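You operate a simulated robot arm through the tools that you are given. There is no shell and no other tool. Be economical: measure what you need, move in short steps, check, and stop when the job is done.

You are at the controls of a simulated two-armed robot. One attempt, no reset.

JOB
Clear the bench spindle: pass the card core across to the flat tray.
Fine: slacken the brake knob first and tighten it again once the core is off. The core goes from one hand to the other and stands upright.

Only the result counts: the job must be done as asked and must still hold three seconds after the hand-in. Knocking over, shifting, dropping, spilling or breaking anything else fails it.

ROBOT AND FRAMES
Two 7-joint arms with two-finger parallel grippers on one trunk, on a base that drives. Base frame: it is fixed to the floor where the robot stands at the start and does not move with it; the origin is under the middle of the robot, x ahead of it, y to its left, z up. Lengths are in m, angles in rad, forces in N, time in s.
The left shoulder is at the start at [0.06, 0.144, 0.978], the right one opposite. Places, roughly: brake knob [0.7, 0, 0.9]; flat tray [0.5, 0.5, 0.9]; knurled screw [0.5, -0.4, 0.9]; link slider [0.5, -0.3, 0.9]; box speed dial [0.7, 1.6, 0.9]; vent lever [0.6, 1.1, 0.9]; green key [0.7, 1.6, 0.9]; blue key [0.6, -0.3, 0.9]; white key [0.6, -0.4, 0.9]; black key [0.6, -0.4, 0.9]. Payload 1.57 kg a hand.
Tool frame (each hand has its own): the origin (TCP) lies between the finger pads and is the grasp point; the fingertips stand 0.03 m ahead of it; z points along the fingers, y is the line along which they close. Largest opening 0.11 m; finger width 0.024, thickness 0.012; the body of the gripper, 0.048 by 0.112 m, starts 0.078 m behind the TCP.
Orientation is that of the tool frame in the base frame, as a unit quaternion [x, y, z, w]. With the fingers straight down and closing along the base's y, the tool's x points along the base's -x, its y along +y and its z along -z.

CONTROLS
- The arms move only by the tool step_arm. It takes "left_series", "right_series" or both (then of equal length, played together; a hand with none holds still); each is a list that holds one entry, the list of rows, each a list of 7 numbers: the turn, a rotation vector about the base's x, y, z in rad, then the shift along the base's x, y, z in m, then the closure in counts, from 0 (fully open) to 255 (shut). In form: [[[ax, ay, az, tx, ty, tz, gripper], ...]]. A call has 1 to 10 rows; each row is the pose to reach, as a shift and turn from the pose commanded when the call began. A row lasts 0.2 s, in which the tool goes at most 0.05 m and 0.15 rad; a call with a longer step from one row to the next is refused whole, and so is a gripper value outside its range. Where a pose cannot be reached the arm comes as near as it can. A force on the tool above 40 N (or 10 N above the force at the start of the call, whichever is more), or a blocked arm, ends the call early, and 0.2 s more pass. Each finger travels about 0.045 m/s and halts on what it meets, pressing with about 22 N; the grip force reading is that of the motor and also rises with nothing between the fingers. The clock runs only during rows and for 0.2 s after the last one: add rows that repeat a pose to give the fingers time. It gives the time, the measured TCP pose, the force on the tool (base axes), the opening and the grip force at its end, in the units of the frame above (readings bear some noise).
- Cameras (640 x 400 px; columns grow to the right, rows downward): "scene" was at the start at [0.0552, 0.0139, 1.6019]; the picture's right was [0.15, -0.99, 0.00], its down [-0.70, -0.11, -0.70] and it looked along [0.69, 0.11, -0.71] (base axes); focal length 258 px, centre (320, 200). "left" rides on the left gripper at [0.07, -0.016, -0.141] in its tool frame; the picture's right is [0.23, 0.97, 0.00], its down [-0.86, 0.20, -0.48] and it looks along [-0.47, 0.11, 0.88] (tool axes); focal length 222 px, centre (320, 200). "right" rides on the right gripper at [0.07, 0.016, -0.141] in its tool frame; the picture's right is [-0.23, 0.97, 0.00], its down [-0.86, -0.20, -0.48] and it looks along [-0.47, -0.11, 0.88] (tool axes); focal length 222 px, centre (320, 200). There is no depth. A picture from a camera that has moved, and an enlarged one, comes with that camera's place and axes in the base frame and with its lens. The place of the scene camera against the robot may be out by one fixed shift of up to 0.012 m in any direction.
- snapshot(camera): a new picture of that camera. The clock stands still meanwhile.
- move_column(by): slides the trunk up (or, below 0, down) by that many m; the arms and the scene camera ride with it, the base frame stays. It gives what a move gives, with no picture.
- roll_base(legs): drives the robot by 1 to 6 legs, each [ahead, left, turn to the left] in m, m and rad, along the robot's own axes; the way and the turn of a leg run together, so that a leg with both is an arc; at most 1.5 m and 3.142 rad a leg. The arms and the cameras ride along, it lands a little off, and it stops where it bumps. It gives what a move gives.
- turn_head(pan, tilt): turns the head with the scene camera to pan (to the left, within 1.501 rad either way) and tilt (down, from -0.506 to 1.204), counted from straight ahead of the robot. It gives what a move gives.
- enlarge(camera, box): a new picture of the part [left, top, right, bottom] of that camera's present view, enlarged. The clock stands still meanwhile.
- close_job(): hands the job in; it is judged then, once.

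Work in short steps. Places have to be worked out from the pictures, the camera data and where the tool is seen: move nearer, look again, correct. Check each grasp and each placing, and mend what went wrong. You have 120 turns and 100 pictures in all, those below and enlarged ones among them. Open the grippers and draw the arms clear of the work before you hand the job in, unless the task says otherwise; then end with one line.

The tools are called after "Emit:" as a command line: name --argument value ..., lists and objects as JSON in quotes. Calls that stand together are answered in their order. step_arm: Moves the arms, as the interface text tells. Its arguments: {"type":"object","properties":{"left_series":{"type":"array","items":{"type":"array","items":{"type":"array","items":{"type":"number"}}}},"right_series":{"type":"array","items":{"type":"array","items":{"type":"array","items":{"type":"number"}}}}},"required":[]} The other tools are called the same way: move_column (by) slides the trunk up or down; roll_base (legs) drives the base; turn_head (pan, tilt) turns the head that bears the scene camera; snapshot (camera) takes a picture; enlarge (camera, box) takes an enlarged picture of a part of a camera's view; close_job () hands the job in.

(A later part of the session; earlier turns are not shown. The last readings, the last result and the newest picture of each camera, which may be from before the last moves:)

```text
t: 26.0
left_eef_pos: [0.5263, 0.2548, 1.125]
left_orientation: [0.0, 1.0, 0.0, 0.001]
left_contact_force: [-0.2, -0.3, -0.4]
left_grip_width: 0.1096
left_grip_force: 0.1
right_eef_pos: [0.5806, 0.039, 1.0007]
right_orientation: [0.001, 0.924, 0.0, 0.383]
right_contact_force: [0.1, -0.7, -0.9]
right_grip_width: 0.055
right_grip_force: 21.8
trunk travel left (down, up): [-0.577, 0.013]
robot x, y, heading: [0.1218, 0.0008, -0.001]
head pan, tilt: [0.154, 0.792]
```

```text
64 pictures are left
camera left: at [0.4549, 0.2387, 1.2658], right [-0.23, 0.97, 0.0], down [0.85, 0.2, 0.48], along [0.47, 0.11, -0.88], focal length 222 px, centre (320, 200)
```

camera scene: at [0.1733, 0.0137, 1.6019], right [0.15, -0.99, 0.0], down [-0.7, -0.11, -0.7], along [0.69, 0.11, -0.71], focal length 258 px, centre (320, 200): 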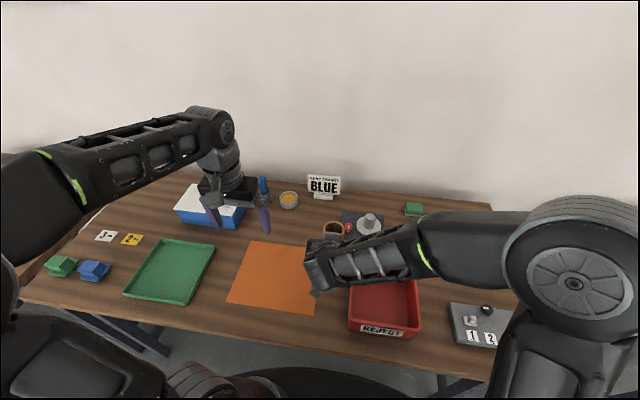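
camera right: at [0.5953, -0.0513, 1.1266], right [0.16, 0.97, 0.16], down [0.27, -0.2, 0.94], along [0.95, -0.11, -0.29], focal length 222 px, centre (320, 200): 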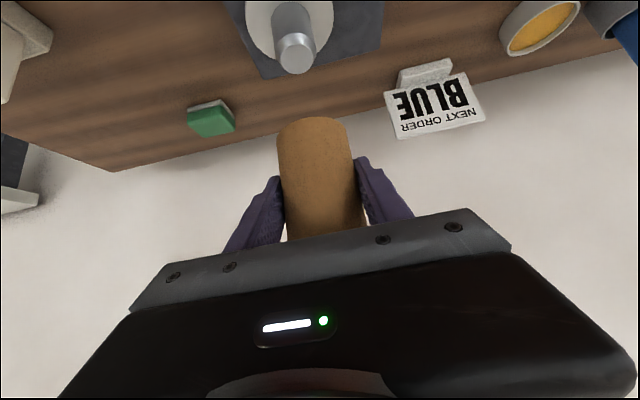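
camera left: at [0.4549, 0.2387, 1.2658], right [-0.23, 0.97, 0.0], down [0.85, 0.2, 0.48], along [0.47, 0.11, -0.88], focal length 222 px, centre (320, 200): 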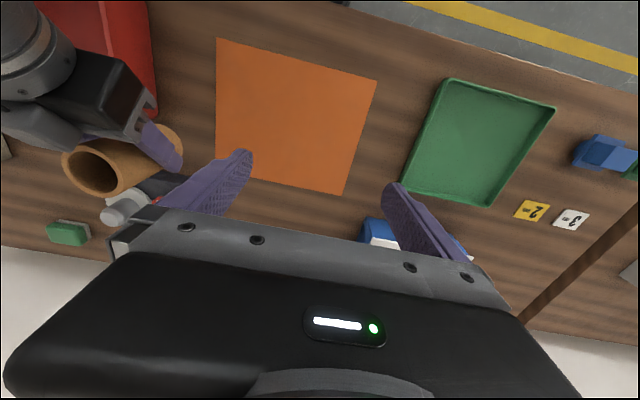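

Core is held upright at (0.58, 0.04), its top near z 1.063. I'll bring the left hand over it, still above.

Emit:
step_arm --left_series '[[[0, 0, 0, 0.012, -0.035, 0.015, 0], [0, 0, 0, 0.024, -0.07, 0.015, 0], [0, 0, 0, 0.036, -0.105, 0.015, 0], [0, 0, 0, 0.048, -0.14, 0.015, 0], [0, 0, 0, 0.06, -0.18, 0.015, 0], [0, 0, 0, 0.06, -0.215, 0.015, 0], [0, 0, 0, 0.06, -0.215, 0.015, 0]]]'

Emit:
snapshot --camera "scene"

Emit:
snapshot --camera "left"

Emit:
snapshot --camera "right"

```text
t: 27.6
left_eef_pos: [0.5853, 0.0392, 1.1388]
left_orientation: [0.0, 1.0, -0.002, 0.002]
left_contact_force: [0.5, 0.8, -0.9]
left_grip_width: 0.11
left_grip_force: 0.0
right_eef_pos: [0.5816, 0.0407, 0.9993]
right_orientation: [0.0, 0.924, 0.0, 0.382]
right_contact_force: [0.3, 0.3, -0.9]
right_grip_width: 0.0551
right_grip_force: 22.3
trunk travel left (down, up): [-0.577, 0.013]
robot x, y, heading: [0.1201, -0.0013, 0.001]
head pan, tilt: [0.154, 0.792]
```

```text
63 pictures are left
camera scene: at [0.1733, 0.0143, 1.6019], right [0.15, -0.99, 0.0], down [-0.7, -0.11, -0.7], along [0.69, 0.11, -0.71], focal length 258 px, centre (320, 200)
```

scene: 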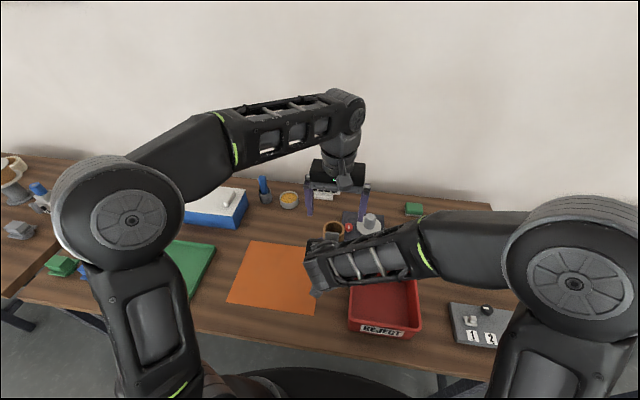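

```text
62 pictures are left
camera left: at [0.5152, 0.0231, 1.2808], right [-0.23, 0.97, 0.0], down [0.85, 0.2, 0.48], along [0.47, 0.11, -0.88], focal length 222 px, centre (320, 200)
```

left: 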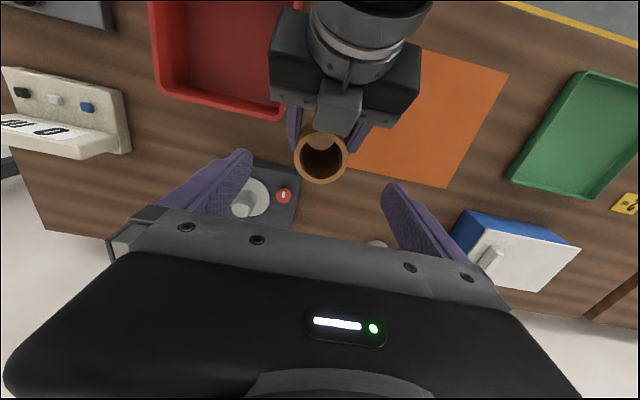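

```text
61 pictures are left
camera right: at [0.4326, 0.0569, 1.0506], right [0.16, 0.97, 0.16], down [0.27, -0.2, 0.94], along [0.95, -0.11, -0.29], focal length 222 px, centre (320, 200)
```

right: 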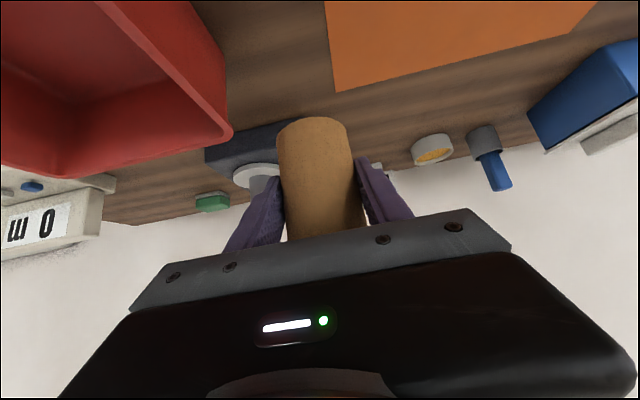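

The core opening sits centred under the left hand. Descending to put the left fingertips just above the right fingers.

Emit:
step_arm --left_series '[[[0, 0, 0, 0, 0.001, -0.025, 0], [0, 0, 0, 0, 0.001, -0.05, 0], [0, 0, 0, 0, 0.001, -0.074, 30], [0, 0, 0, 0, 0.001, -0.074, 60]]]'

Emit:
snapshot --camera "left"

Emit:
enlarge --camera "scene" --box '[270, 165, 400, 275]'

```text
t: 28.6
left_eef_pos: [0.5867, 0.0412, 1.0658]
left_orientation: [0.0, 1.0, 0.0, 0.002]
left_contact_force: [-0.1, -0.5, -0.4]
left_grip_width: 0.0842
left_grip_force: 0.1
right_eef_pos: [0.5806, 0.0401, 0.9999]
right_orientation: [0.0, 0.924, 0.0, 0.383]
right_contact_force: [0.6, -0.2, -0.6]
right_grip_width: 0.0551
right_grip_force: 21.5
trunk travel left (down, up): [-0.577, 0.013]
robot x, y, heading: [0.1165, 0.0002, 0.005]
head pan, tilt: [0.154, 0.792]
```

```text
60 pictures are left
camera left: at [0.5162, 0.0241, 1.2072], right [-0.23, 0.97, 0.0], down [0.85, 0.2, 0.48], along [0.47, 0.11, -0.88], focal length 222 px, centre (320, 200)
```

left: 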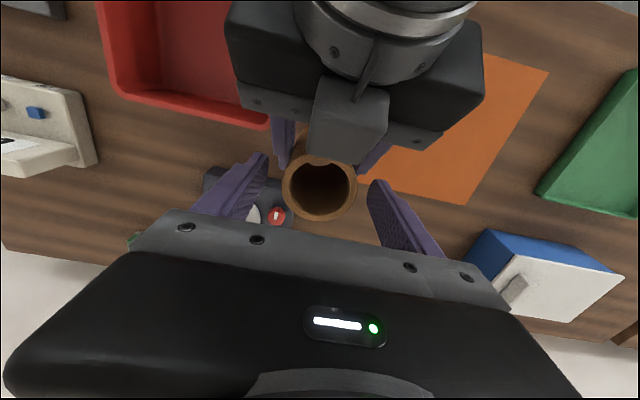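

```text
3.64 times, centred on (335, 220) of scene
camera zoom: at [0.173, 0.0138, 1.6019], right [0.15, -0.99, 0.0], down [-0.7, -0.11, -0.7], along [0.69, 0.11, -0.71], focal length 940 px, centre (266, 127)
```

zoom: 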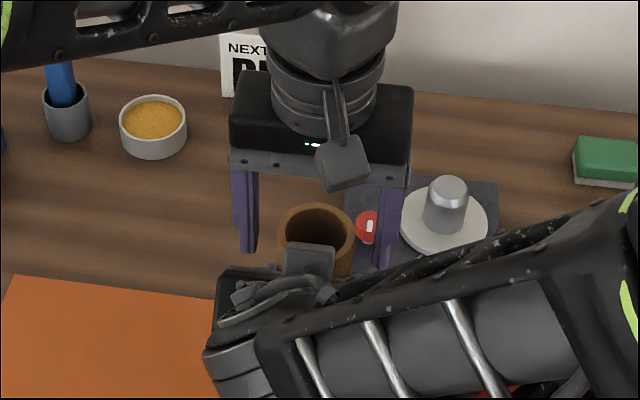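

Left fingers straddle the core top with the right fingers below. Closing the left hand.

Emit:
step_arm --left_series '[[[0, 0, 0, 0, 0, 0, 90], [0, 0, 0, 0, 0, 0, 120], [0, 0, 0, 0, 0, 0, 160], [0, 0, 0, 0, 0, 0, 200], [0, 0, 0, 0, 0, 0, 255], [0, 0, 0, 0, 0, 0, 255]]]'

Emit:
snapshot --camera "left"

Emit:
snapshot --camera "right"

```text
t: 30.0
left_eef_pos: [0.5872, 0.0406, 1.0664]
left_orientation: [0.0, 1.0, -0.002, 0.002]
left_contact_force: [0.3, -3.8, -0.4]
left_grip_width: 0.055
left_grip_force: 21.7
right_eef_pos: [0.5812, 0.0408, 1.0003]
right_orientation: [0.0, 0.924, 0.0, 0.383]
right_contact_force: [-0.7, 3.7, 0.1]
right_grip_width: 0.0551
right_grip_force: 22.0
trunk travel left (down, up): [-0.577, 0.013]
robot x, y, heading: [0.1188, -0.0019, 0.004]
head pan, tilt: [0.154, 0.792]
```

```text
58 pictures are left
camera left: at [0.5163, 0.0239, 1.2074], right [-0.23, 0.97, 0.0], down [0.85, 0.2, 0.48], along [0.47, 0.11, -0.88], focal length 222 px, centre (320, 200)
```

left: 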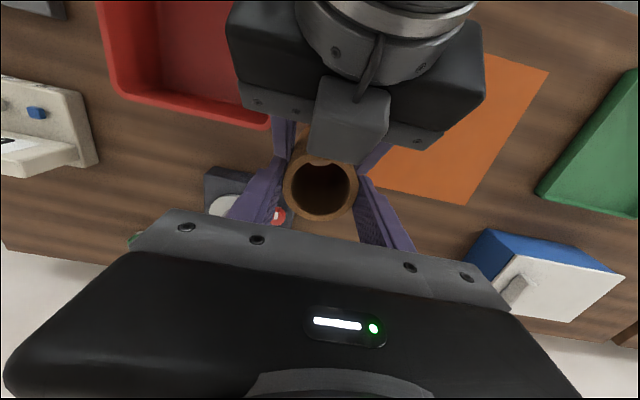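

```text
57 pictures are left
camera right: at [0.4325, 0.0567, 1.0507], right [0.16, 0.97, 0.16], down [0.27, -0.2, 0.94], along [0.95, -0.11, -0.29], focal length 222 px, centre (320, 200)
```

right: 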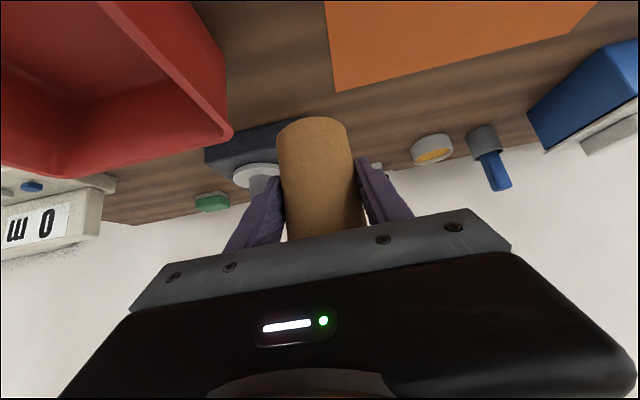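

Both hands hold the core. Opening the right hand while the left holds.

Emit:
step_arm --right_series '[[[0, 0, 0, 0, 0, 0, 200], [0, 0, 0, 0, 0, 0, 120], [0, 0, 0, 0, 0, 0, 60], [0, 0, 0, 0, 0, 0, 0], [0, 0, 0, 0, 0, 0, 0], [0, 0, 0, 0, 0, 0, 0]]]' --left_series '[[[0, 0, 0, 0, 0, 0, 255], [0, 0, 0, 0, 0, 0, 255], [0, 0, 0, 0, 0, 0, 255], [0, 0, 0, 0, 0, 0, 255], [0, 0, 0, 0, 0, 0, 255], [0, 0, 0, 0, 0, 0, 255]]]'

Emit:
snapshot --camera "right"

```text
t: 31.4
left_eef_pos: [0.5877, 0.0408, 1.0661]
left_orientation: [0.0, 1.0, -0.001, 0.001]
left_contact_force: [-0.2, 0.0, -0.1]
left_grip_width: 0.055
left_grip_force: 22.4
right_eef_pos: [0.5805, 0.0391, 1.0004]
right_orientation: [-0.001, 0.924, 0.0, 0.382]
right_contact_force: [0.5, 0.4, 0.4]
right_grip_width: 0.1099
right_grip_force: 0.0
trunk travel left (down, up): [-0.577, 0.013]
robot x, y, heading: [0.1218, -0.003, -0.0]
head pan, tilt: [0.154, 0.792]
```

```text
56 pictures are left
camera right: at [0.4326, 0.0565, 1.0506], right [0.16, 0.97, 0.16], down [0.27, -0.2, 0.94], along [0.95, -0.11, -0.29], focal length 222 px, centre (320, 200)
```

right: 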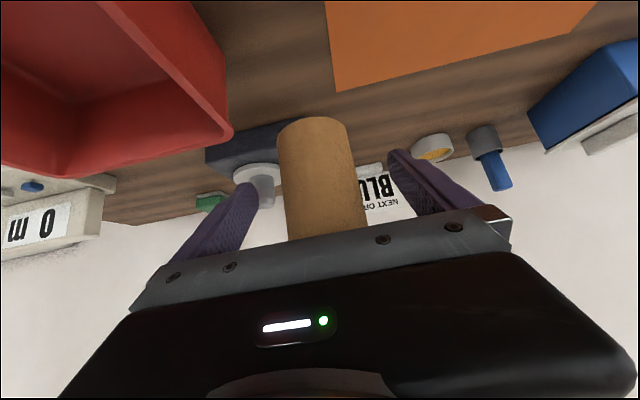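

The left hand alone holds the core upright. The right hand retreats straight back, then aside.

Emit:
step_arm --right_series '[[[0, 0, 0, -0.025, 0, 0, 0], [0, 0, 0, -0.05, 0, 0, 0], [0, 0, 0, -0.075, 0, 0, 0], [0, 0, 0, -0.1, 0, 0, 0], [0, 0, 0, -0.1, -0.04, 0.02, 0], [0, 0, 0, -0.1, -0.08, 0.04, 0], [0, 0, 0, -0.1, -0.12, 0.06, 0], [0, 0, 0, -0.1, -0.16, 0.08, 0], [0, 0, 0, -0.1, -0.2, 0.1, 0], [0, 0, 0, -0.08, -0.24, 0.1, 0]]]'

Emit:
snapshot --camera "scene"

Emit:
snapshot --camera "left"

```text
t: 33.6
left_eef_pos: [0.588, 0.0402, 1.0659]
left_orientation: [0.0, 1.0, -0.001, 0.0]
left_contact_force: [1.0, -0.1, 0.3]
left_grip_width: 0.0549
left_grip_force: 22.5
right_eef_pos: [0.5338, -0.2022, 1.1334]
right_orientation: [0.0, 0.925, 0.0, 0.381]
right_contact_force: [0.6, 0.5, 0.2]
right_grip_width: 0.1097
right_grip_force: 0.1
right hand out of reach, approached as far as the arm can: row 5, 6, 7, 8, 9, 10
trunk travel left (down, up): [-0.577, 0.013]
robot x, y, heading: [0.1177, -0.0002, 0.005]
head pan, tilt: [0.154, 0.792]
```

```text
55 pictures are left
camera scene: at [0.1741, 0.0132, 1.6019], right [0.15, -0.99, 0.0], down [-0.7, -0.11, -0.7], along [0.69, 0.11, -0.71], focal length 258 px, centre (320, 200)
```

scene: 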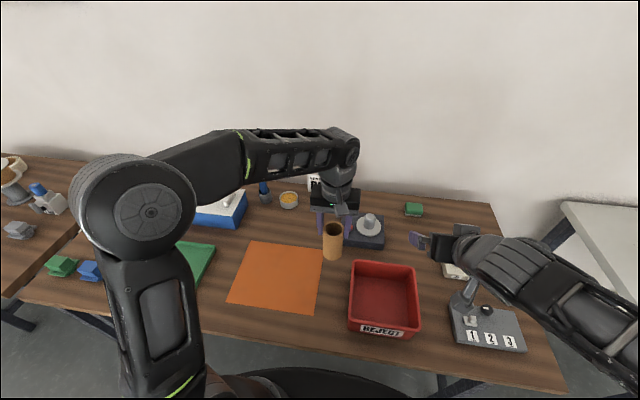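

```text
54 pictures are left
camera left: at [0.5169, 0.0236, 1.2072], right [-0.23, 0.97, 0.0], down [0.85, 0.2, 0.48], along [0.47, 0.11, -0.88], focal length 222 px, centre (320, 200)
```

left: 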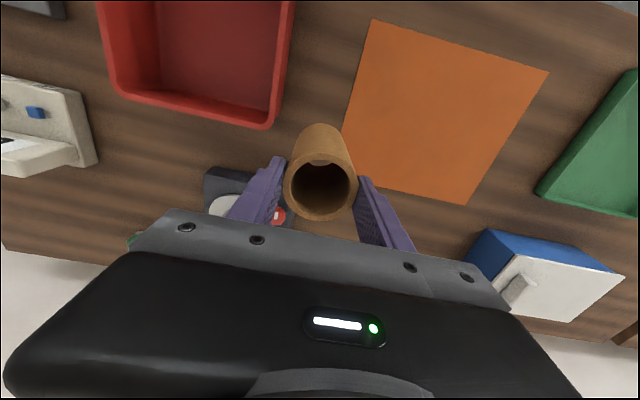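

The handover worked: the core is upright in the left hand and the right is clear. Raising a bit and carrying it toward the tray, to about (0.49, 0.44), then looking.

Emit:
step_arm --left_series '[[[0, 0, 0, 0, 0, 0.04, 255], [0, 0, 0, -0.01, 0.04, 0.05, 255], [0, 0, 0, -0.02, 0.085, 0.05, 255], [0, 0, 0, -0.03, 0.13, 0.05, 255], [0, 0, 0, -0.04, 0.175, 0.05, 255], [0, 0, 0, -0.055, 0.22, 0.05, 255], [0, 0, 0, -0.07, 0.265, 0.05, 255], [0, 0, 0, -0.085, 0.31, 0.05, 255], [0, 0, 0, -0.095, 0.355, 0.05, 255], [0, 0, 0, -0.1, 0.4, 0.05, 255]]]'

Emit:
snapshot --camera "left"

Emit:
snapshot --camera "scene"

```text
t: 35.8
left_eef_pos: [0.4868, 0.444, 1.1156]
left_orientation: [0.0, 1.0, -0.002, 0.001]
left_contact_force: [-0.4, -0.3, -0.2]
left_grip_width: 0.0553
left_grip_force: 21.8
right_eef_pos: [0.5337, -0.1986, 1.1334]
right_orientation: [0.0, 0.924, 0.0, 0.382]
right_contact_force: [0.4, -0.2, 0.7]
right_grip_width: 0.11
right_grip_force: 0.0
trunk travel left (down, up): [-0.577, 0.013]
robot x, y, heading: [0.1202, -0.0004, 0.0]
head pan, tilt: [0.154, 0.792]
```

```text
53 pictures are left
camera left: at [0.4149, 0.4277, 1.2578], right [-0.23, 0.97, 0.0], down [0.85, 0.2, 0.48], along [0.47, 0.11, -0.88], focal length 222 px, centre (320, 200)
```

left: 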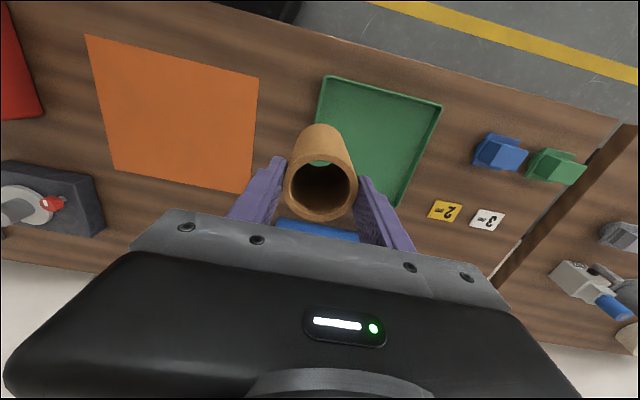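

```text
52 pictures are left
camera scene: at [0.1733, 0.0147, 1.6019], right [0.15, -0.99, 0.0], down [-0.7, -0.11, -0.7], along [0.69, 0.11, -0.71], focal length 258 px, centre (320, 200)
```

scene: 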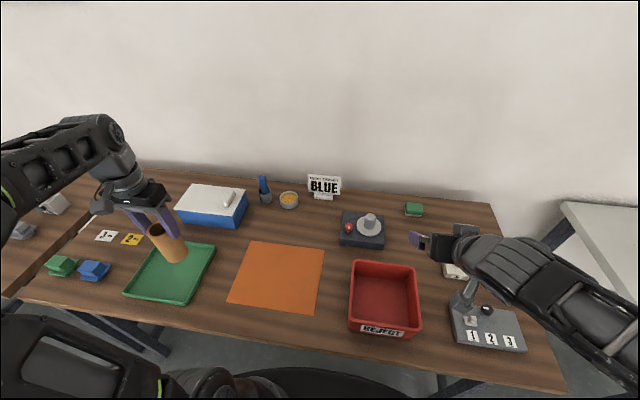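

The tray centre works out at about (0.49, 0.521). Moving over it and descending partway.

Emit:
step_arm --left_series '[[[0, 0, 0, 0.001, 0.039, 0, 255], [0, 0, 0, 0.003, 0.077, 0, 255], [0, 0, 0, 0.003, 0.077, -0.035, 255], [0, 0, 0, 0.003, 0.077, -0.07, 255], [0, 0, 0, 0.003, 0.077, -0.085, 255], [0, 0, 0, 0.003, 0.077, -0.085, 255]]]'

Emit:
snapshot --camera "left"

Emit:
enlarge --camera "scene" --box '[90, 180, 250, 320]'

```text
t: 37.2
left_eef_pos: [0.4891, 0.5205, 1.0307]
left_orientation: [0.001, 1.0, -0.001, 0.001]
left_contact_force: [-0.7, -0.1, -0.8]
left_grip_width: 0.0552
left_grip_force: 22.1
right_eef_pos: [0.5332, -0.2006, 1.1337]
right_orientation: [-0.001, 0.924, 0.0, 0.382]
right_contact_force: [0.3, -0.8, 0.0]
right_grip_width: 0.1099
right_grip_force: 0.0
trunk travel left (down, up): [-0.577, 0.013]
robot x, y, heading: [0.1184, 0.0007, 0.001]
head pan, tilt: [0.154, 0.792]
```

```text
51 pictures are left
camera left: at [0.4177, 0.5032, 1.1722], right [-0.23, 0.97, 0.0], down [0.85, 0.2, 0.48], along [0.47, 0.11, -0.88], focal length 222 px, centre (320, 200)
```

left: 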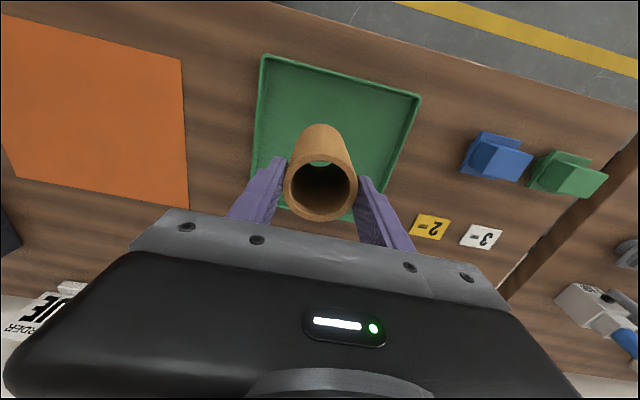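

```text
2.86 times, centred on (170, 250) of scene
camera zoom: at [0.1732, 0.0139, 1.6019], right [0.15, -0.99, 0.0], down [-0.7, -0.11, -0.7], along [0.69, 0.11, -0.71], focal length 739 px, centre (749, 57)
```

zoom: 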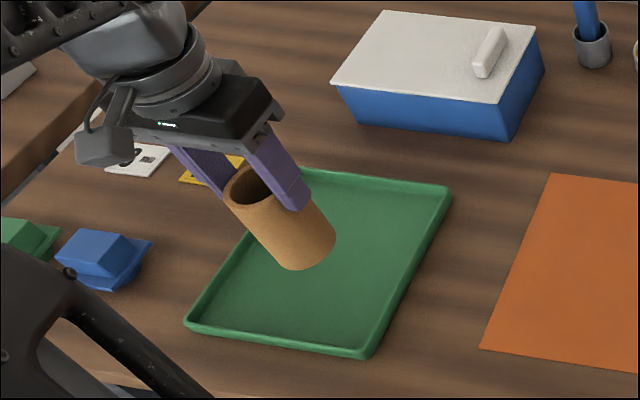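

Well over the tray. Descending slowly to feel the tray floor.

Emit:
step_arm --left_series '[[[0, 0, 0, 0, -0.01, -0.008, 255], [0, 0, 0, 0, -0.01, -0.016, 255], [0, 0, 0, 0, -0.01, -0.02, 255], [0, 0, 0, 0, -0.01, -0.023, 255], [0, 0, 0, 0, -0.01, -0.026, 255]]]'

Emit:
enlarge --camera "scene" --box '[90, 180, 250, 320]'

```text
t: 38.4
left_eef_pos: [0.4887, 0.5073, 1.0053]
left_orientation: [0.0, 1.0, -0.001, 0.002]
left_contact_force: [-0.3, 0.3, -0.8]
left_grip_width: 0.0551
left_grip_force: 22.0
right_eef_pos: [0.5341, -0.1997, 1.1338]
right_orientation: [0.0, 0.924, 0.0, 0.382]
right_contact_force: [0.5, -1.3, 0.2]
right_grip_width: 0.1101
right_grip_force: 0.1
trunk travel left (down, up): [-0.577, 0.013]
robot x, y, heading: [0.1152, 0.0029, -0.003]
head pan, tilt: [0.154, 0.792]
```

```text
2.86 times, centred on (170, 250) of scene
camera zoom: at [0.1732, 0.0139, 1.6019], right [0.15, -0.99, 0.0], down [-0.7, -0.11, -0.7], along [0.69, 0.11, -0.71], focal length 739 px, centre (749, 57)
```

zoom: 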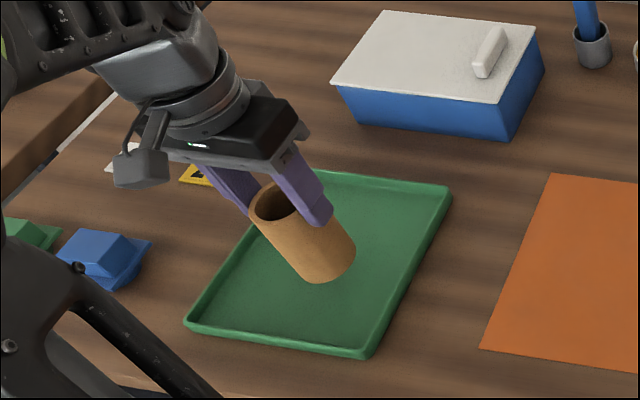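

No contact yet (bottom near 0.895). Continuing in 3 mm rows.

Emit:
step_arm --left_series '[[[0, 0, 0, 0, 0, -0.003, 255], [0, 0, 0, 0, 0, -0.006, 255], [0, 0, 0, 0, 0, -0.009, 255], [0, 0, 0, 0, 0, -0.012, 255]]]'

```text
t: 39.4
left_eef_pos: [0.489, 0.5087, 0.994]
left_orientation: [0.0, 1.0, -0.001, 0.002]
left_contact_force: [0.1, 0.7, -0.4]
left_grip_width: 0.0551
left_grip_force: 22.4
right_eef_pos: [0.533, -0.2009, 1.1339]
right_orientation: [0.0, 0.924, 0.0, 0.382]
right_contact_force: [0.4, -0.1, 0.4]
right_grip_width: 0.1101
right_grip_force: 0.0
trunk travel left (down, up): [-0.577, 0.013]
robot x, y, heading: [0.1198, 0.0, -0.0]
head pan, tilt: [0.154, 0.792]
```

Emit:
enlarge --camera "scene" --box '[120, 190, 230, 290]'

Emit:
enlarge --camera "left" --box '[220, 30, 440, 240]'

```text
4.00 times, centred on (175, 240) of scene
camera zoom: at [0.1732, 0.0139, 1.6019], right [0.15, -0.99, 0.0], down [-0.7, -0.11, -0.7], along [0.69, 0.11, -0.71], focal length 1034 px, centre (900, 40)
```

zoom: 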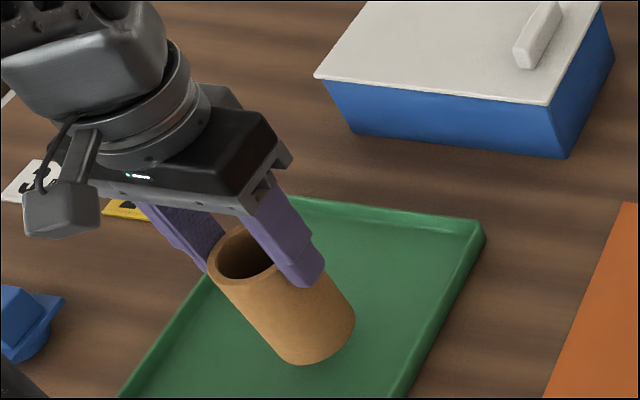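

```text
1.90 times, centred on (330, 135) of left
camera zoom: at [0.4178, 0.4923, 1.1354], right [-0.23, 0.97, 0.0], down [0.85, 0.2, 0.48], along [0.47, 0.11, -0.88], focal length 423 px, centre (301, 324)
```

zoom: 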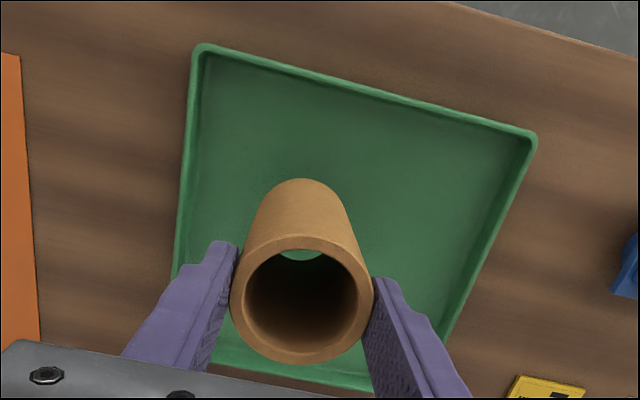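

Still not touching. Descending further in 3 mm rows.

Emit:
step_arm --left_series '[[[0, 0, 0, 0, 0, -0.003, 255], [0, 0, 0, 0, 0, -0.006, 255], [0, 0, 0, 0, 0, -0.009, 255], [0, 0, 0, 0, 0, -0.012, 255]]]'

```text
t: 40.4
left_eef_pos: [0.4902, 0.5085, 0.9823]
left_orientation: [0.0, 1.0, -0.001, 0.001]
left_contact_force: [0.0, -0.7, -1.4]
left_grip_width: 0.0547
left_grip_force: 21.9
right_eef_pos: [0.5339, -0.2005, 1.1331]
right_orientation: [0.0, 0.924, 0.0, 0.382]
right_contact_force: [-1.3, -0.8, -0.2]
right_grip_width: 0.1101
right_grip_force: 0.1
trunk travel left (down, up): [-0.577, 0.013]
robot x, y, heading: [0.1165, -0.0014, -0.001]
head pan, tilt: [0.154, 0.792]
```

Emit:
step_arm --left_series '[[[0, 0, 0, 0, 0, -0.002, 255], [0, 0, 0, 0, 0, -0.004, 255], [0, 0, 0, 0, 0, -0.006, 255], [0, 0, 0, 0, 0, -0.008, 255]]]'

Emit:
enlarge --camera "scene" --box '[120, 190, 230, 290]'

```text
t: 41.4
left_eef_pos: [0.4888, 0.5091, 0.9745]
left_orientation: [0.0, 1.0, 0.0, 0.002]
left_contact_force: [-0.6, -0.6, -1.4]
left_grip_width: 0.0548
left_grip_force: 21.7
right_eef_pos: [0.5335, -0.1997, 1.1336]
right_orientation: [0.0, 0.924, 0.0, 0.381]
right_contact_force: [0.0, -0.7, 0.4]
right_grip_width: 0.11
right_grip_force: 0.1
trunk travel left (down, up): [-0.577, 0.013]
robot x, y, heading: [0.1181, -0.001, 0.001]
head pan, tilt: [0.154, 0.792]
```

```text
4.00 times, centred on (175, 240) of scene
camera zoom: at [0.1732, 0.0139, 1.6019], right [0.15, -0.99, 0.0], down [-0.7, -0.11, -0.7], along [0.69, 0.11, -0.71], focal length 1034 px, centre (900, 40)
```

zoom: 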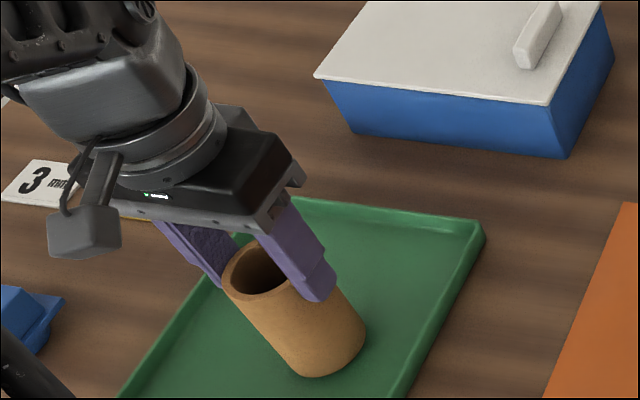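

Still no load. Continuing down.

Emit:
step_arm --left_series '[[[0, 0, 0, 0, 0, -0.002, 255], [0, 0, 0, 0, 0, -0.004, 255], [0, 0, 0, 0, 0, -0.006, 255], [0, 0, 0, 0, 0, -0.008, 255]]]'

```text
t: 42.4
left_eef_pos: [0.4882, 0.5081, 0.9677]
left_orientation: [0.0, 1.0, 0.0, 0.003]
left_contact_force: [-0.1, 0.4, 13.9]
left_grip_width: 0.0551
left_grip_force: 22.1
right_eef_pos: [0.532, -0.2005, 1.134]
right_orientation: [0.0, 0.924, 0.001, 0.382]
right_contact_force: [0.5, 0.8, -0.7]
right_grip_width: 0.11
right_grip_force: 0.1
trunk travel left (down, up): [-0.577, 0.013]
robot x, y, heading: [0.1163, -0.0021, 0.002]
head pan, tilt: [0.154, 0.792]
```

Contact: 14 N upward, so the core stands on the tray floor. Easing 1 mm, opening, and checking.

Emit:
step_arm --left_series '[[[0, 0, 0, 0, 0, 0.001, 255], [0, 0, 0, 0, 0, 0.001, 180], [0, 0, 0, 0, 0, 0.001, 100], [0, 0, 0, 0, 0, 0.001, 40], [0, 0, 0, 0, 0, 0.001, 0], [0, 0, 0, 0, 0, 0.001, 0]]]'

Emit:
snapshot --camera "left"

```text
t: 43.8
left_eef_pos: [0.4887, 0.5078, 0.9669]
left_orientation: [-0.001, 1.0, -0.001, 0.001]
left_contact_force: [-0.2, 0.2, -0.1]
left_grip_width: 0.11
left_grip_force: 0.0
right_eef_pos: [0.5326, -0.1999, 1.135]
right_orientation: [0.0, 0.924, 0.0, 0.382]
right_contact_force: [0.0, 0.4, -0.4]
right_grip_width: 0.1103
right_grip_force: 0.1
trunk travel left (down, up): [-0.577, 0.013]
robot x, y, heading: [0.1202, 0.001, 0.002]
head pan, tilt: [0.154, 0.792]
```

```text
45 pictures are left
camera left: at [0.4181, 0.4917, 1.1083], right [-0.23, 0.97, 0.0], down [0.85, 0.2, 0.48], along [0.47, 0.11, -0.88], focal length 222 px, centre (320, 200)
```

left: 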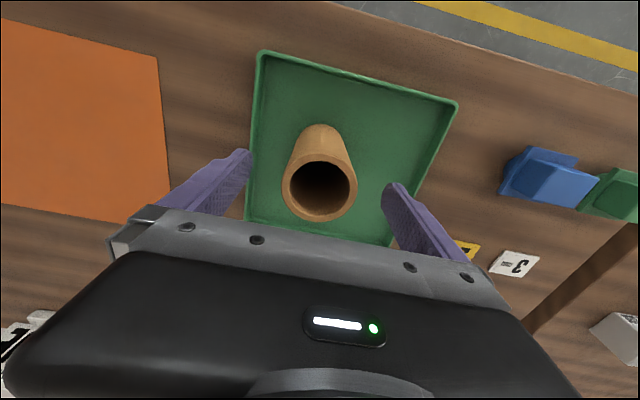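

The core stands freely. Raising the left hand straight up and checking from the scene camera.

Emit:
step_arm --left_series '[[[0, 0, 0, 0, 0, 0.02, 0], [0, 0, 0, 0, 0, 0.05, 0], [0, 0, 0, 0, 0, 0.08, 0], [0, 0, 0, 0, 0, 0.11, 0], [0, 0, 0, 0, 0, 0.14, 0], [0, 0, 0, 0.02, -0.03, 0.15, 40], [0, 0, 0, 0.04, -0.07, 0.15, 80], [0, 0, 0, 0.05, -0.11, 0.15, 139], [0, 0, 0, 0.05, -0.15, 0.15, 139], [0, 0, 0, 0.05, -0.19, 0.15, 139]]]'

Emit:
snapshot --camera "scene"

```text
t: 46.0
left_eef_pos: [0.54, 0.3166, 1.1162]
left_orientation: [-0.002, 1.0, -0.001, 0.002]
left_contact_force: [0.2, 0.1, -0.4]
left_grip_width: 0.05
left_grip_force: 0.1
right_eef_pos: [0.5327, -0.2001, 1.1331]
right_orientation: [0.0, 0.924, 0.0, 0.382]
right_contact_force: [0.3, -0.3, 0.3]
right_grip_width: 0.1099
right_grip_force: 0.1
trunk travel left (down, up): [-0.577, 0.013]
robot x, y, heading: [0.1211, 0.0025, 0.006]
head pan, tilt: [0.154, 0.792]
```

```text
44 pictures are left
camera scene: at [0.1732, 0.013, 1.6019], right [0.15, -0.99, 0.0], down [-0.7, -0.11, -0.7], along [0.69, 0.11, -0.71], focal length 258 px, centre (320, 200)
```

scene: 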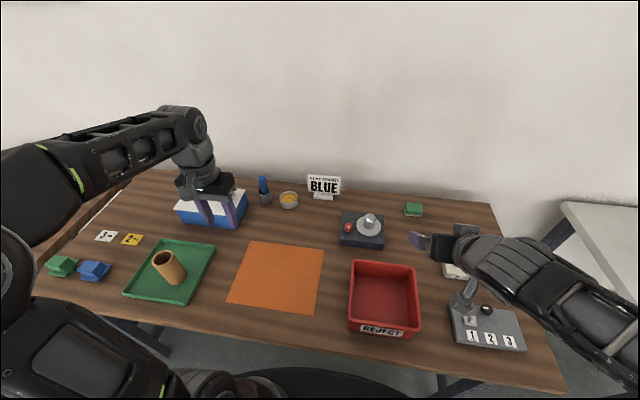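

The core stands upright in the tray. Now the left hand goes back to tighten the knob: yaw -0.3 and move near it.

Emit:
step_arm --left_series '[[[0, 0, 0, 0, -0.04, 0, 139], [0, 0, 0, 0, -0.08, 0, 139], [0, 0, -0.1, 0.01, -0.12, -0.01, 139], [0, 0, -0.2, 0.03, -0.16, -0.02, 139], [0, 0, -0.3, 0.05, -0.2, -0.04, 139], [0, 0, -0.3, 0.08, -0.23, -0.06, 139], [0, 0, -0.3, 0.1, -0.25, -0.09, 139], [0, 0, -0.3, 0.12, -0.267, -0.11, 139], [0, 0, -0.3, 0.12, -0.267, -0.11, 139]]]'

```text
t: 48.0
left_eef_pos: [0.6589, 0.0504, 1.0071]
left_orientation: [0.15, 0.989, -0.002, 0.001]
left_contact_force: [0.4, 0.0, -0.5]
left_grip_width: 0.05
left_grip_force: 0.0
right_eef_pos: [0.5314, -0.1995, 1.1332]
right_orientation: [0.0, 0.924, 0.0, 0.382]
right_contact_force: [-0.1, 1.6, 0.0]
right_grip_width: 0.1098
right_grip_force: 0.0
trunk travel left (down, up): [-0.577, 0.013]
robot x, y, heading: [0.1173, -0.0036, -0.004]
head pan, tilt: [0.154, 0.792]
```

Leaning the hand as before and moving above the knob.

Emit:
step_arm --left_series '[[[-0.036, -0.118, 0, 0.018, -0.015, -0.012, 139], [-0.073, -0.237, 0, 0.036, -0.031, -0.024, 139], [-0.073, -0.237, 0, 0.054, -0.047, -0.037, 139], [-0.073, -0.237, 0, 0.054, -0.047, -0.037, 139]]]'

Emit:
enlarge --camera "left" --box '[220, 80, 440, 240]'

Emit:
enlarge --camera "scene" --box '[310, 165, 422, 265]'

```text
t: 49.0
left_eef_pos: [0.7118, 0.0048, 0.9701]
left_orientation: [0.148, 0.981, -0.02, 0.123]
left_contact_force: [-0.5, -0.2, -0.3]
left_grip_width: 0.0502
left_grip_force: 0.0
right_eef_pos: [0.5339, -0.199, 1.1341]
right_orientation: [0.0, 0.924, 0.0, 0.382]
right_contact_force: [0.4, 0.2, 0.1]
right_grip_width: 0.1101
right_grip_force: 0.1
trunk travel left (down, up): [-0.577, 0.013]
robot x, y, heading: [0.1163, 0.0023, -0.0]
head pan, tilt: [0.154, 0.792]
```

```text
2.50 times, centred on (330, 160) of left
camera zoom: at [0.6086, 0.0187, 1.09], right [0.08, 1.0, -0.06], down [0.74, -0.02, 0.68], along [0.67, -0.1, -0.73], focal length 555 px, centre (295, 300)
```

zoom: 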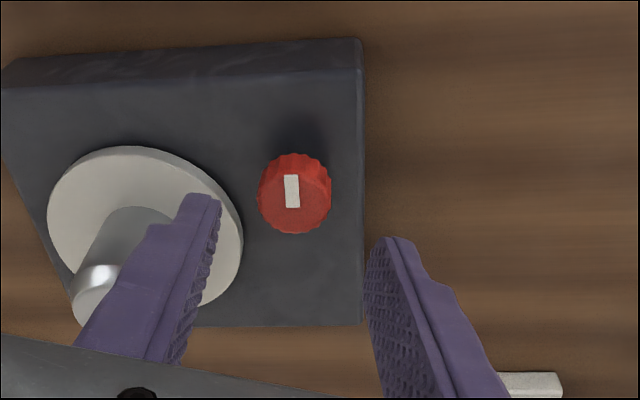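

```text
4.00 times, centred on (366, 215) of scene
camera zoom: at [0.1726, 0.0141, 1.602], right [0.15, -0.99, 0.0], down [-0.7, -0.11, -0.7], along [0.69, 0.11, -0.71], focal length 1034 px, centre (136, 140)
```

zoom: 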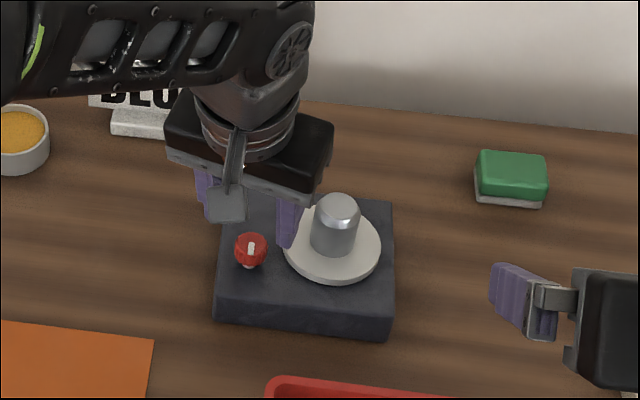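

Knob centre is about (0.7175, 0.0005). I'll yaw another -0.3 to keep the finger off the flange, narrow to 0.036, and descend onto the knob.

Emit:
step_arm --left_series '[[[0, 0, -0.15, 0.001, -0.001, 0, 171], [0, 0, -0.3, 0.0016, -0.0015, 0, 171], [0, 0, -0.3, 0.0016, -0.0015, -0.012, 171], [0, 0, -0.3, 0.0016, -0.0015, -0.012, 171]]]'

Emit:
enlarge --camera "left" --box '[220, 80, 440, 240]'

```text
t: 50.0
left_eef_pos: [0.7136, 0.0027, 0.958]
left_orientation: [0.294, 0.948, -0.038, 0.119]
left_contact_force: [0.6, -1.0, -0.8]
left_grip_width: 0.0362
left_grip_force: 0.0
right_eef_pos: [0.5335, -0.2003, 1.1325]
right_orientation: [0.0, 0.924, 0.0, 0.382]
right_contact_force: [0.3, -0.5, 0.5]
right_grip_width: 0.1101
right_grip_force: 0.0
trunk travel left (down, up): [-0.577, 0.013]
robot x, y, heading: [0.1201, 0.0009, 0.001]
head pan, tilt: [0.154, 0.792]
```

```text
2.50 times, centred on (330, 160) of left
camera zoom: at [0.6196, 0.0468, 1.0779], right [0.37, 0.93, -0.06], down [0.7, -0.24, 0.68], along [0.61, -0.29, -0.74], focal length 555 px, centre (295, 300)
```

zoom: 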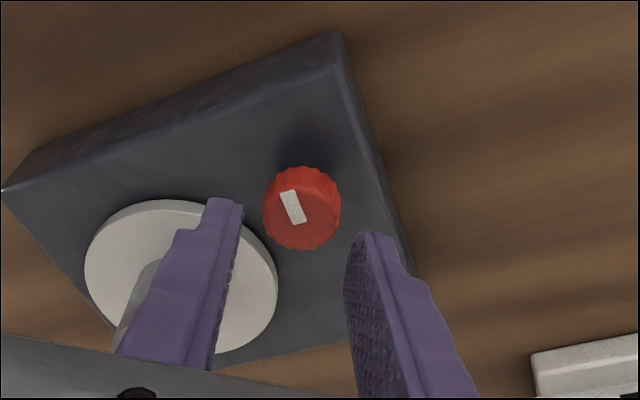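

Centred. Descending 0.03 and gripping.

Emit:
step_arm --left_series '[[[0, 0, 0, 0, 0.0005, -0.015, 171], [0, 0, 0, 0, 0.0005, -0.03, 171], [0, 0, 0, 0, 0.0005, -0.03, 200], [0, 0, 0, 0, 0.0005, -0.03, 230], [0, 0, 0, 0, 0.0005, -0.03, 255], [0, 0, 0, 0, 0.0005, -0.03, 255]]]'

Emit:
enlarge --camera "left" --box '[220, 80, 440, 240]'

```text
t: 51.4
left_eef_pos: [0.715, 0.0036, 0.926]
left_orientation: [0.293, 0.948, -0.038, 0.119]
left_contact_force: [-1.5, -0.2, -3.2]
left_grip_width: 0.0277
left_grip_force: 38.1
right_eef_pos: [0.5332, -0.2002, 1.1329]
right_orientation: [0.0, 0.924, 0.0, 0.382]
right_contact_force: [0.8, 0.1, 0.7]
right_grip_width: 0.1102
right_grip_force: 0.2
trunk travel left (down, up): [-0.577, 0.013]
robot x, y, heading: [0.1213, 0.0009, 0.004]
head pan, tilt: [0.154, 0.792]
```

```text
2.50 times, centred on (330, 160) of left
camera zoom: at [0.6199, 0.0479, 1.0462], right [0.37, 0.93, -0.06], down [0.7, -0.24, 0.67], along [0.61, -0.29, -0.74], focal length 555 px, centre (295, 300)
```

zoom: 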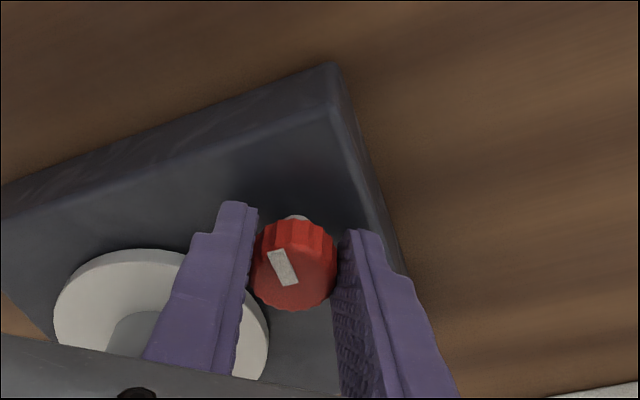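

Good grip with little load. Turning clockwise about the knob axis, first 0.98 rad.

Emit:
step_arm --left_series '[[[0, 0, -0.14, 0.0005, 0.0005, 0, 255], [0, 0, -0.28, 0.0009, 0.001, 0, 255], [0, 0, -0.42, 0.0015, 0.0014, 0, 255], [0, 0, -0.56, 0.0021, 0.0017, 0, 255], [0, 0, -0.7, 0.0028, 0.002, 0, 255], [0, 0, -0.84, 0.0035, 0.0021, 0, 255], [0, 0, -0.98, 0.0042, 0.0021, 0, 255], [0, 0, -0.98, 0.0042, 0.0021, 0, 255]]]'

Emit:
enlarge --camera "left" --box '[220, 80, 440, 240]'

```text
t: 53.2
left_eef_pos: [0.7194, 0.007, 0.925]
left_orientation: [0.705, 0.698, -0.089, 0.087]
left_contact_force: [0.3, 10.4, -11.3]
left_grip_width: 0.0272
left_grip_force: 38.0
right_eef_pos: [0.5332, -0.2001, 1.133]
right_orientation: [0.001, 0.924, -0.001, 0.382]
right_contact_force: [1.0, -0.4, 0.1]
right_grip_width: 0.11
right_grip_force: 0.0
trunk travel left (down, up): [-0.577, 0.013]
robot x, y, heading: [0.1142, -0.0036, -0.001]
head pan, tilt: [0.154, 0.792]
```

```text
2.50 times, centred on (330, 160) of left
camera zoom: at [0.7043, 0.1088, 1.0463], right [0.98, 0.21, -0.06], down [0.19, -0.71, 0.67], along [0.1, -0.67, -0.74], focal length 555 px, centre (295, 300)
```

zoom: 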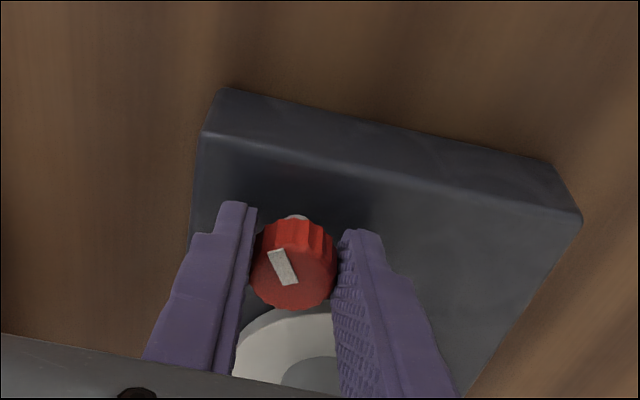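

The knob follows. Turning another 0.65 rad to bring it fully back, until it resists.

Emit:
step_arm --left_series '[[[0, 0, -0.13, 0.0007, -0.0003, 0, 255], [0, 0, -0.26, 0.0013, -0.0005, 0, 255], [0, 0, -0.39, 0.0019, -0.0007, 0, 255], [0, 0, -0.52, 0.0023, -0.001, 0, 255], [0, 0, -0.65, 0.0026, -0.0014, 0, 255], [0, 0, -0.65, 0.0026, -0.0014, 0, 255]]]'

Emit:
enlarge --camera "left" --box '[220, 80, 440, 240]'

```text
t: 54.6
left_eef_pos: [0.7228, 0.0051, 0.9268]
left_orientation: [0.891, 0.435, -0.113, 0.054]
left_contact_force: [7.0, 8.5, -15.6]
left_grip_width: 0.0273
left_grip_force: 37.8
right_eef_pos: [0.5358, -0.1993, 1.1334]
right_orientation: [0.0, 0.925, -0.001, 0.381]
right_contact_force: [0.2, 0.0, 0.3]
right_grip_width: 0.1101
right_grip_force: 0.1
trunk travel left (down, up): [-0.577, 0.013]
robot x, y, heading: [0.1195, -0.0007, 0.002]
head pan, tilt: [0.154, 0.792]
```

```text
2.50 times, centred on (330, 160) of left
camera zoom: at [0.7732, 0.0947, 1.0463], right [0.9, -0.42, -0.06], down [-0.28, -0.68, 0.68], along [-0.33, -0.59, -0.73], focal length 555 px, centre (295, 300)
```

zoom: 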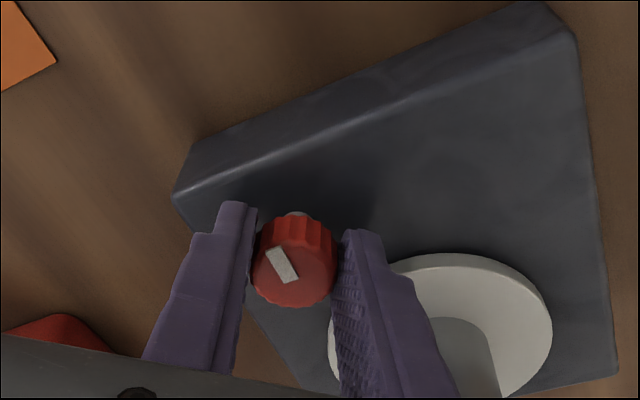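

The mark rotated slightly against the hand at the end, so the knob appears to have reached its stop. Releasing and lifting off to verify.

Emit:
step_arm --left_series '[[[0, 0, 0, 0, 0, 0, 210], [0, 0, 0, 0, 0, 0, 171], [0, 0, 0, 0, 0, 0, 171], [0, 0, 0, 0, 0, 0.02, 171], [0, 0, 0, 0, 0.0, 0.05, 171], [0, 0, 0, -0.02, 0.03, 0.08, 171], [0, 0, 0, -0.04, 0.06, 0.1, 171], [0, 0, 0, -0.06, 0.1, 0.11, 171]]]'

Emit:
enlarge --camera "scene" --box '[310, 165, 422, 265]'

Emit:
snapshot --camera "left"

```text
t: 56.4
left_eef_pos: [0.6613, 0.103, 1.0353]
left_orientation: [0.891, 0.436, -0.113, 0.053]
left_contact_force: [0.3, 0.4, 0.3]
left_grip_width: 0.0362
left_grip_force: 0.1
right_eef_pos: [0.5321, -0.1992, 1.1329]
right_orientation: [0.0, 0.924, -0.001, 0.382]
right_contact_force: [-0.2, 0.0, 0.2]
right_grip_width: 0.1098
right_grip_force: 0.0
trunk travel left (down, up): [-0.577, 0.013]
robot x, y, heading: [0.119, 0.0038, 0.002]
head pan, tilt: [0.154, 0.792]
```

```text
4.00 times, centred on (366, 215) of scene
camera zoom: at [0.1723, 0.0151, 1.6019], right [0.15, -0.99, 0.0], down [-0.7, -0.11, -0.7], along [0.69, 0.11, -0.71], focal length 1034 px, centre (136, 140)
```

zoom: 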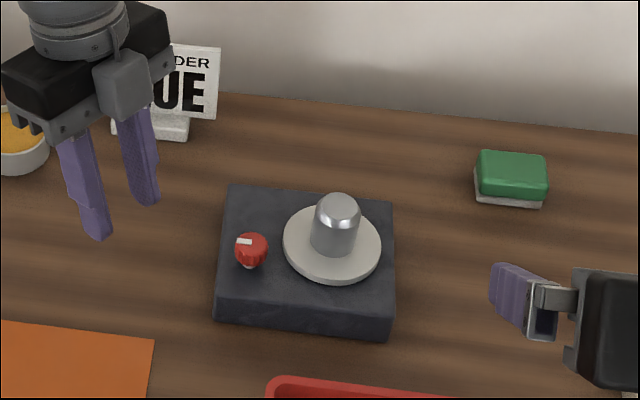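

```text
36 pictures are left
camera left: at [0.7101, 0.1934, 1.1555], right [0.9, -0.42, -0.06], down [-0.28, -0.68, 0.68], along [-0.33, -0.59, -0.73], focal length 222 px, centre (320, 200)
```

left: 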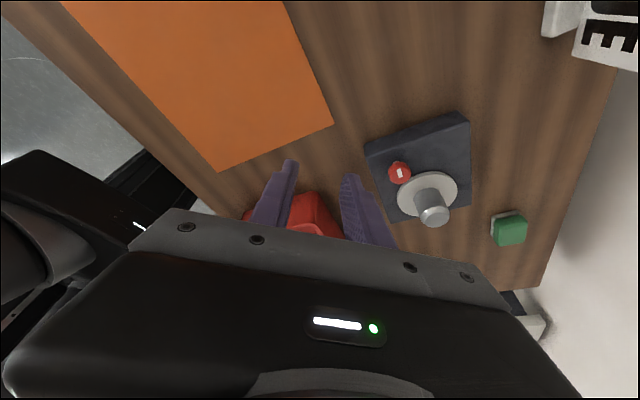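

The mark is back toward +y. A closer look to compare with the start orientation, and a look at the core.

Emit:
enlarge --camera "scene" --box '[330, 210, 370, 240]'

Emit:
enlarge --camera "scene" --box '[90, 180, 250, 320]'

```text
13.33 times, centred on (350, 225) of scene
camera zoom: at [0.1723, 0.0151, 1.6019], right [0.15, -0.99, 0.0], down [-0.7, -0.11, -0.7], along [0.69, 0.11, -0.71], focal length 3447 px, centre (-80, -133)
```

zoom: 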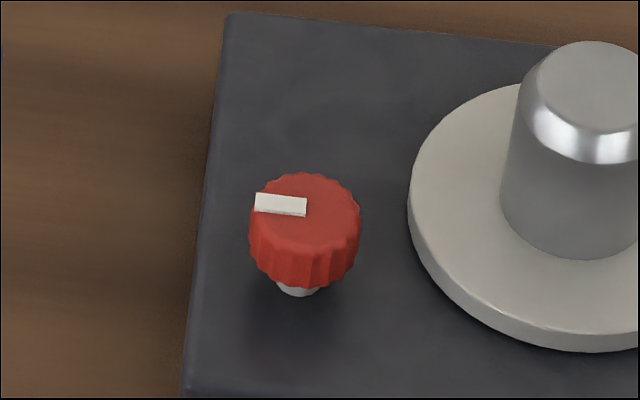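

```text
2.86 times, centred on (170, 250) of scene
camera zoom: at [0.1723, 0.0151, 1.6019], right [0.15, -0.99, 0.0], down [-0.7, -0.11, -0.7], along [0.69, 0.11, -0.71], focal length 739 px, centre (749, 57)
```

zoom: 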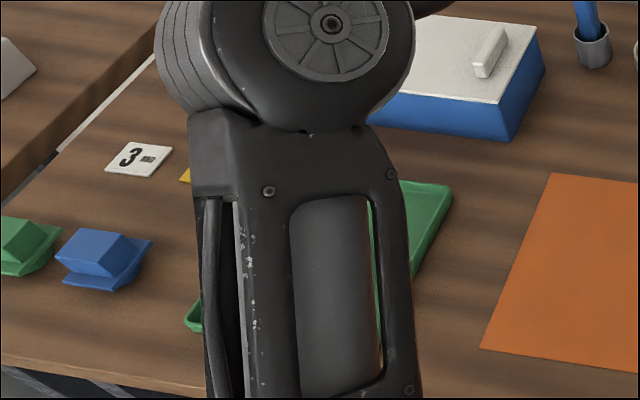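

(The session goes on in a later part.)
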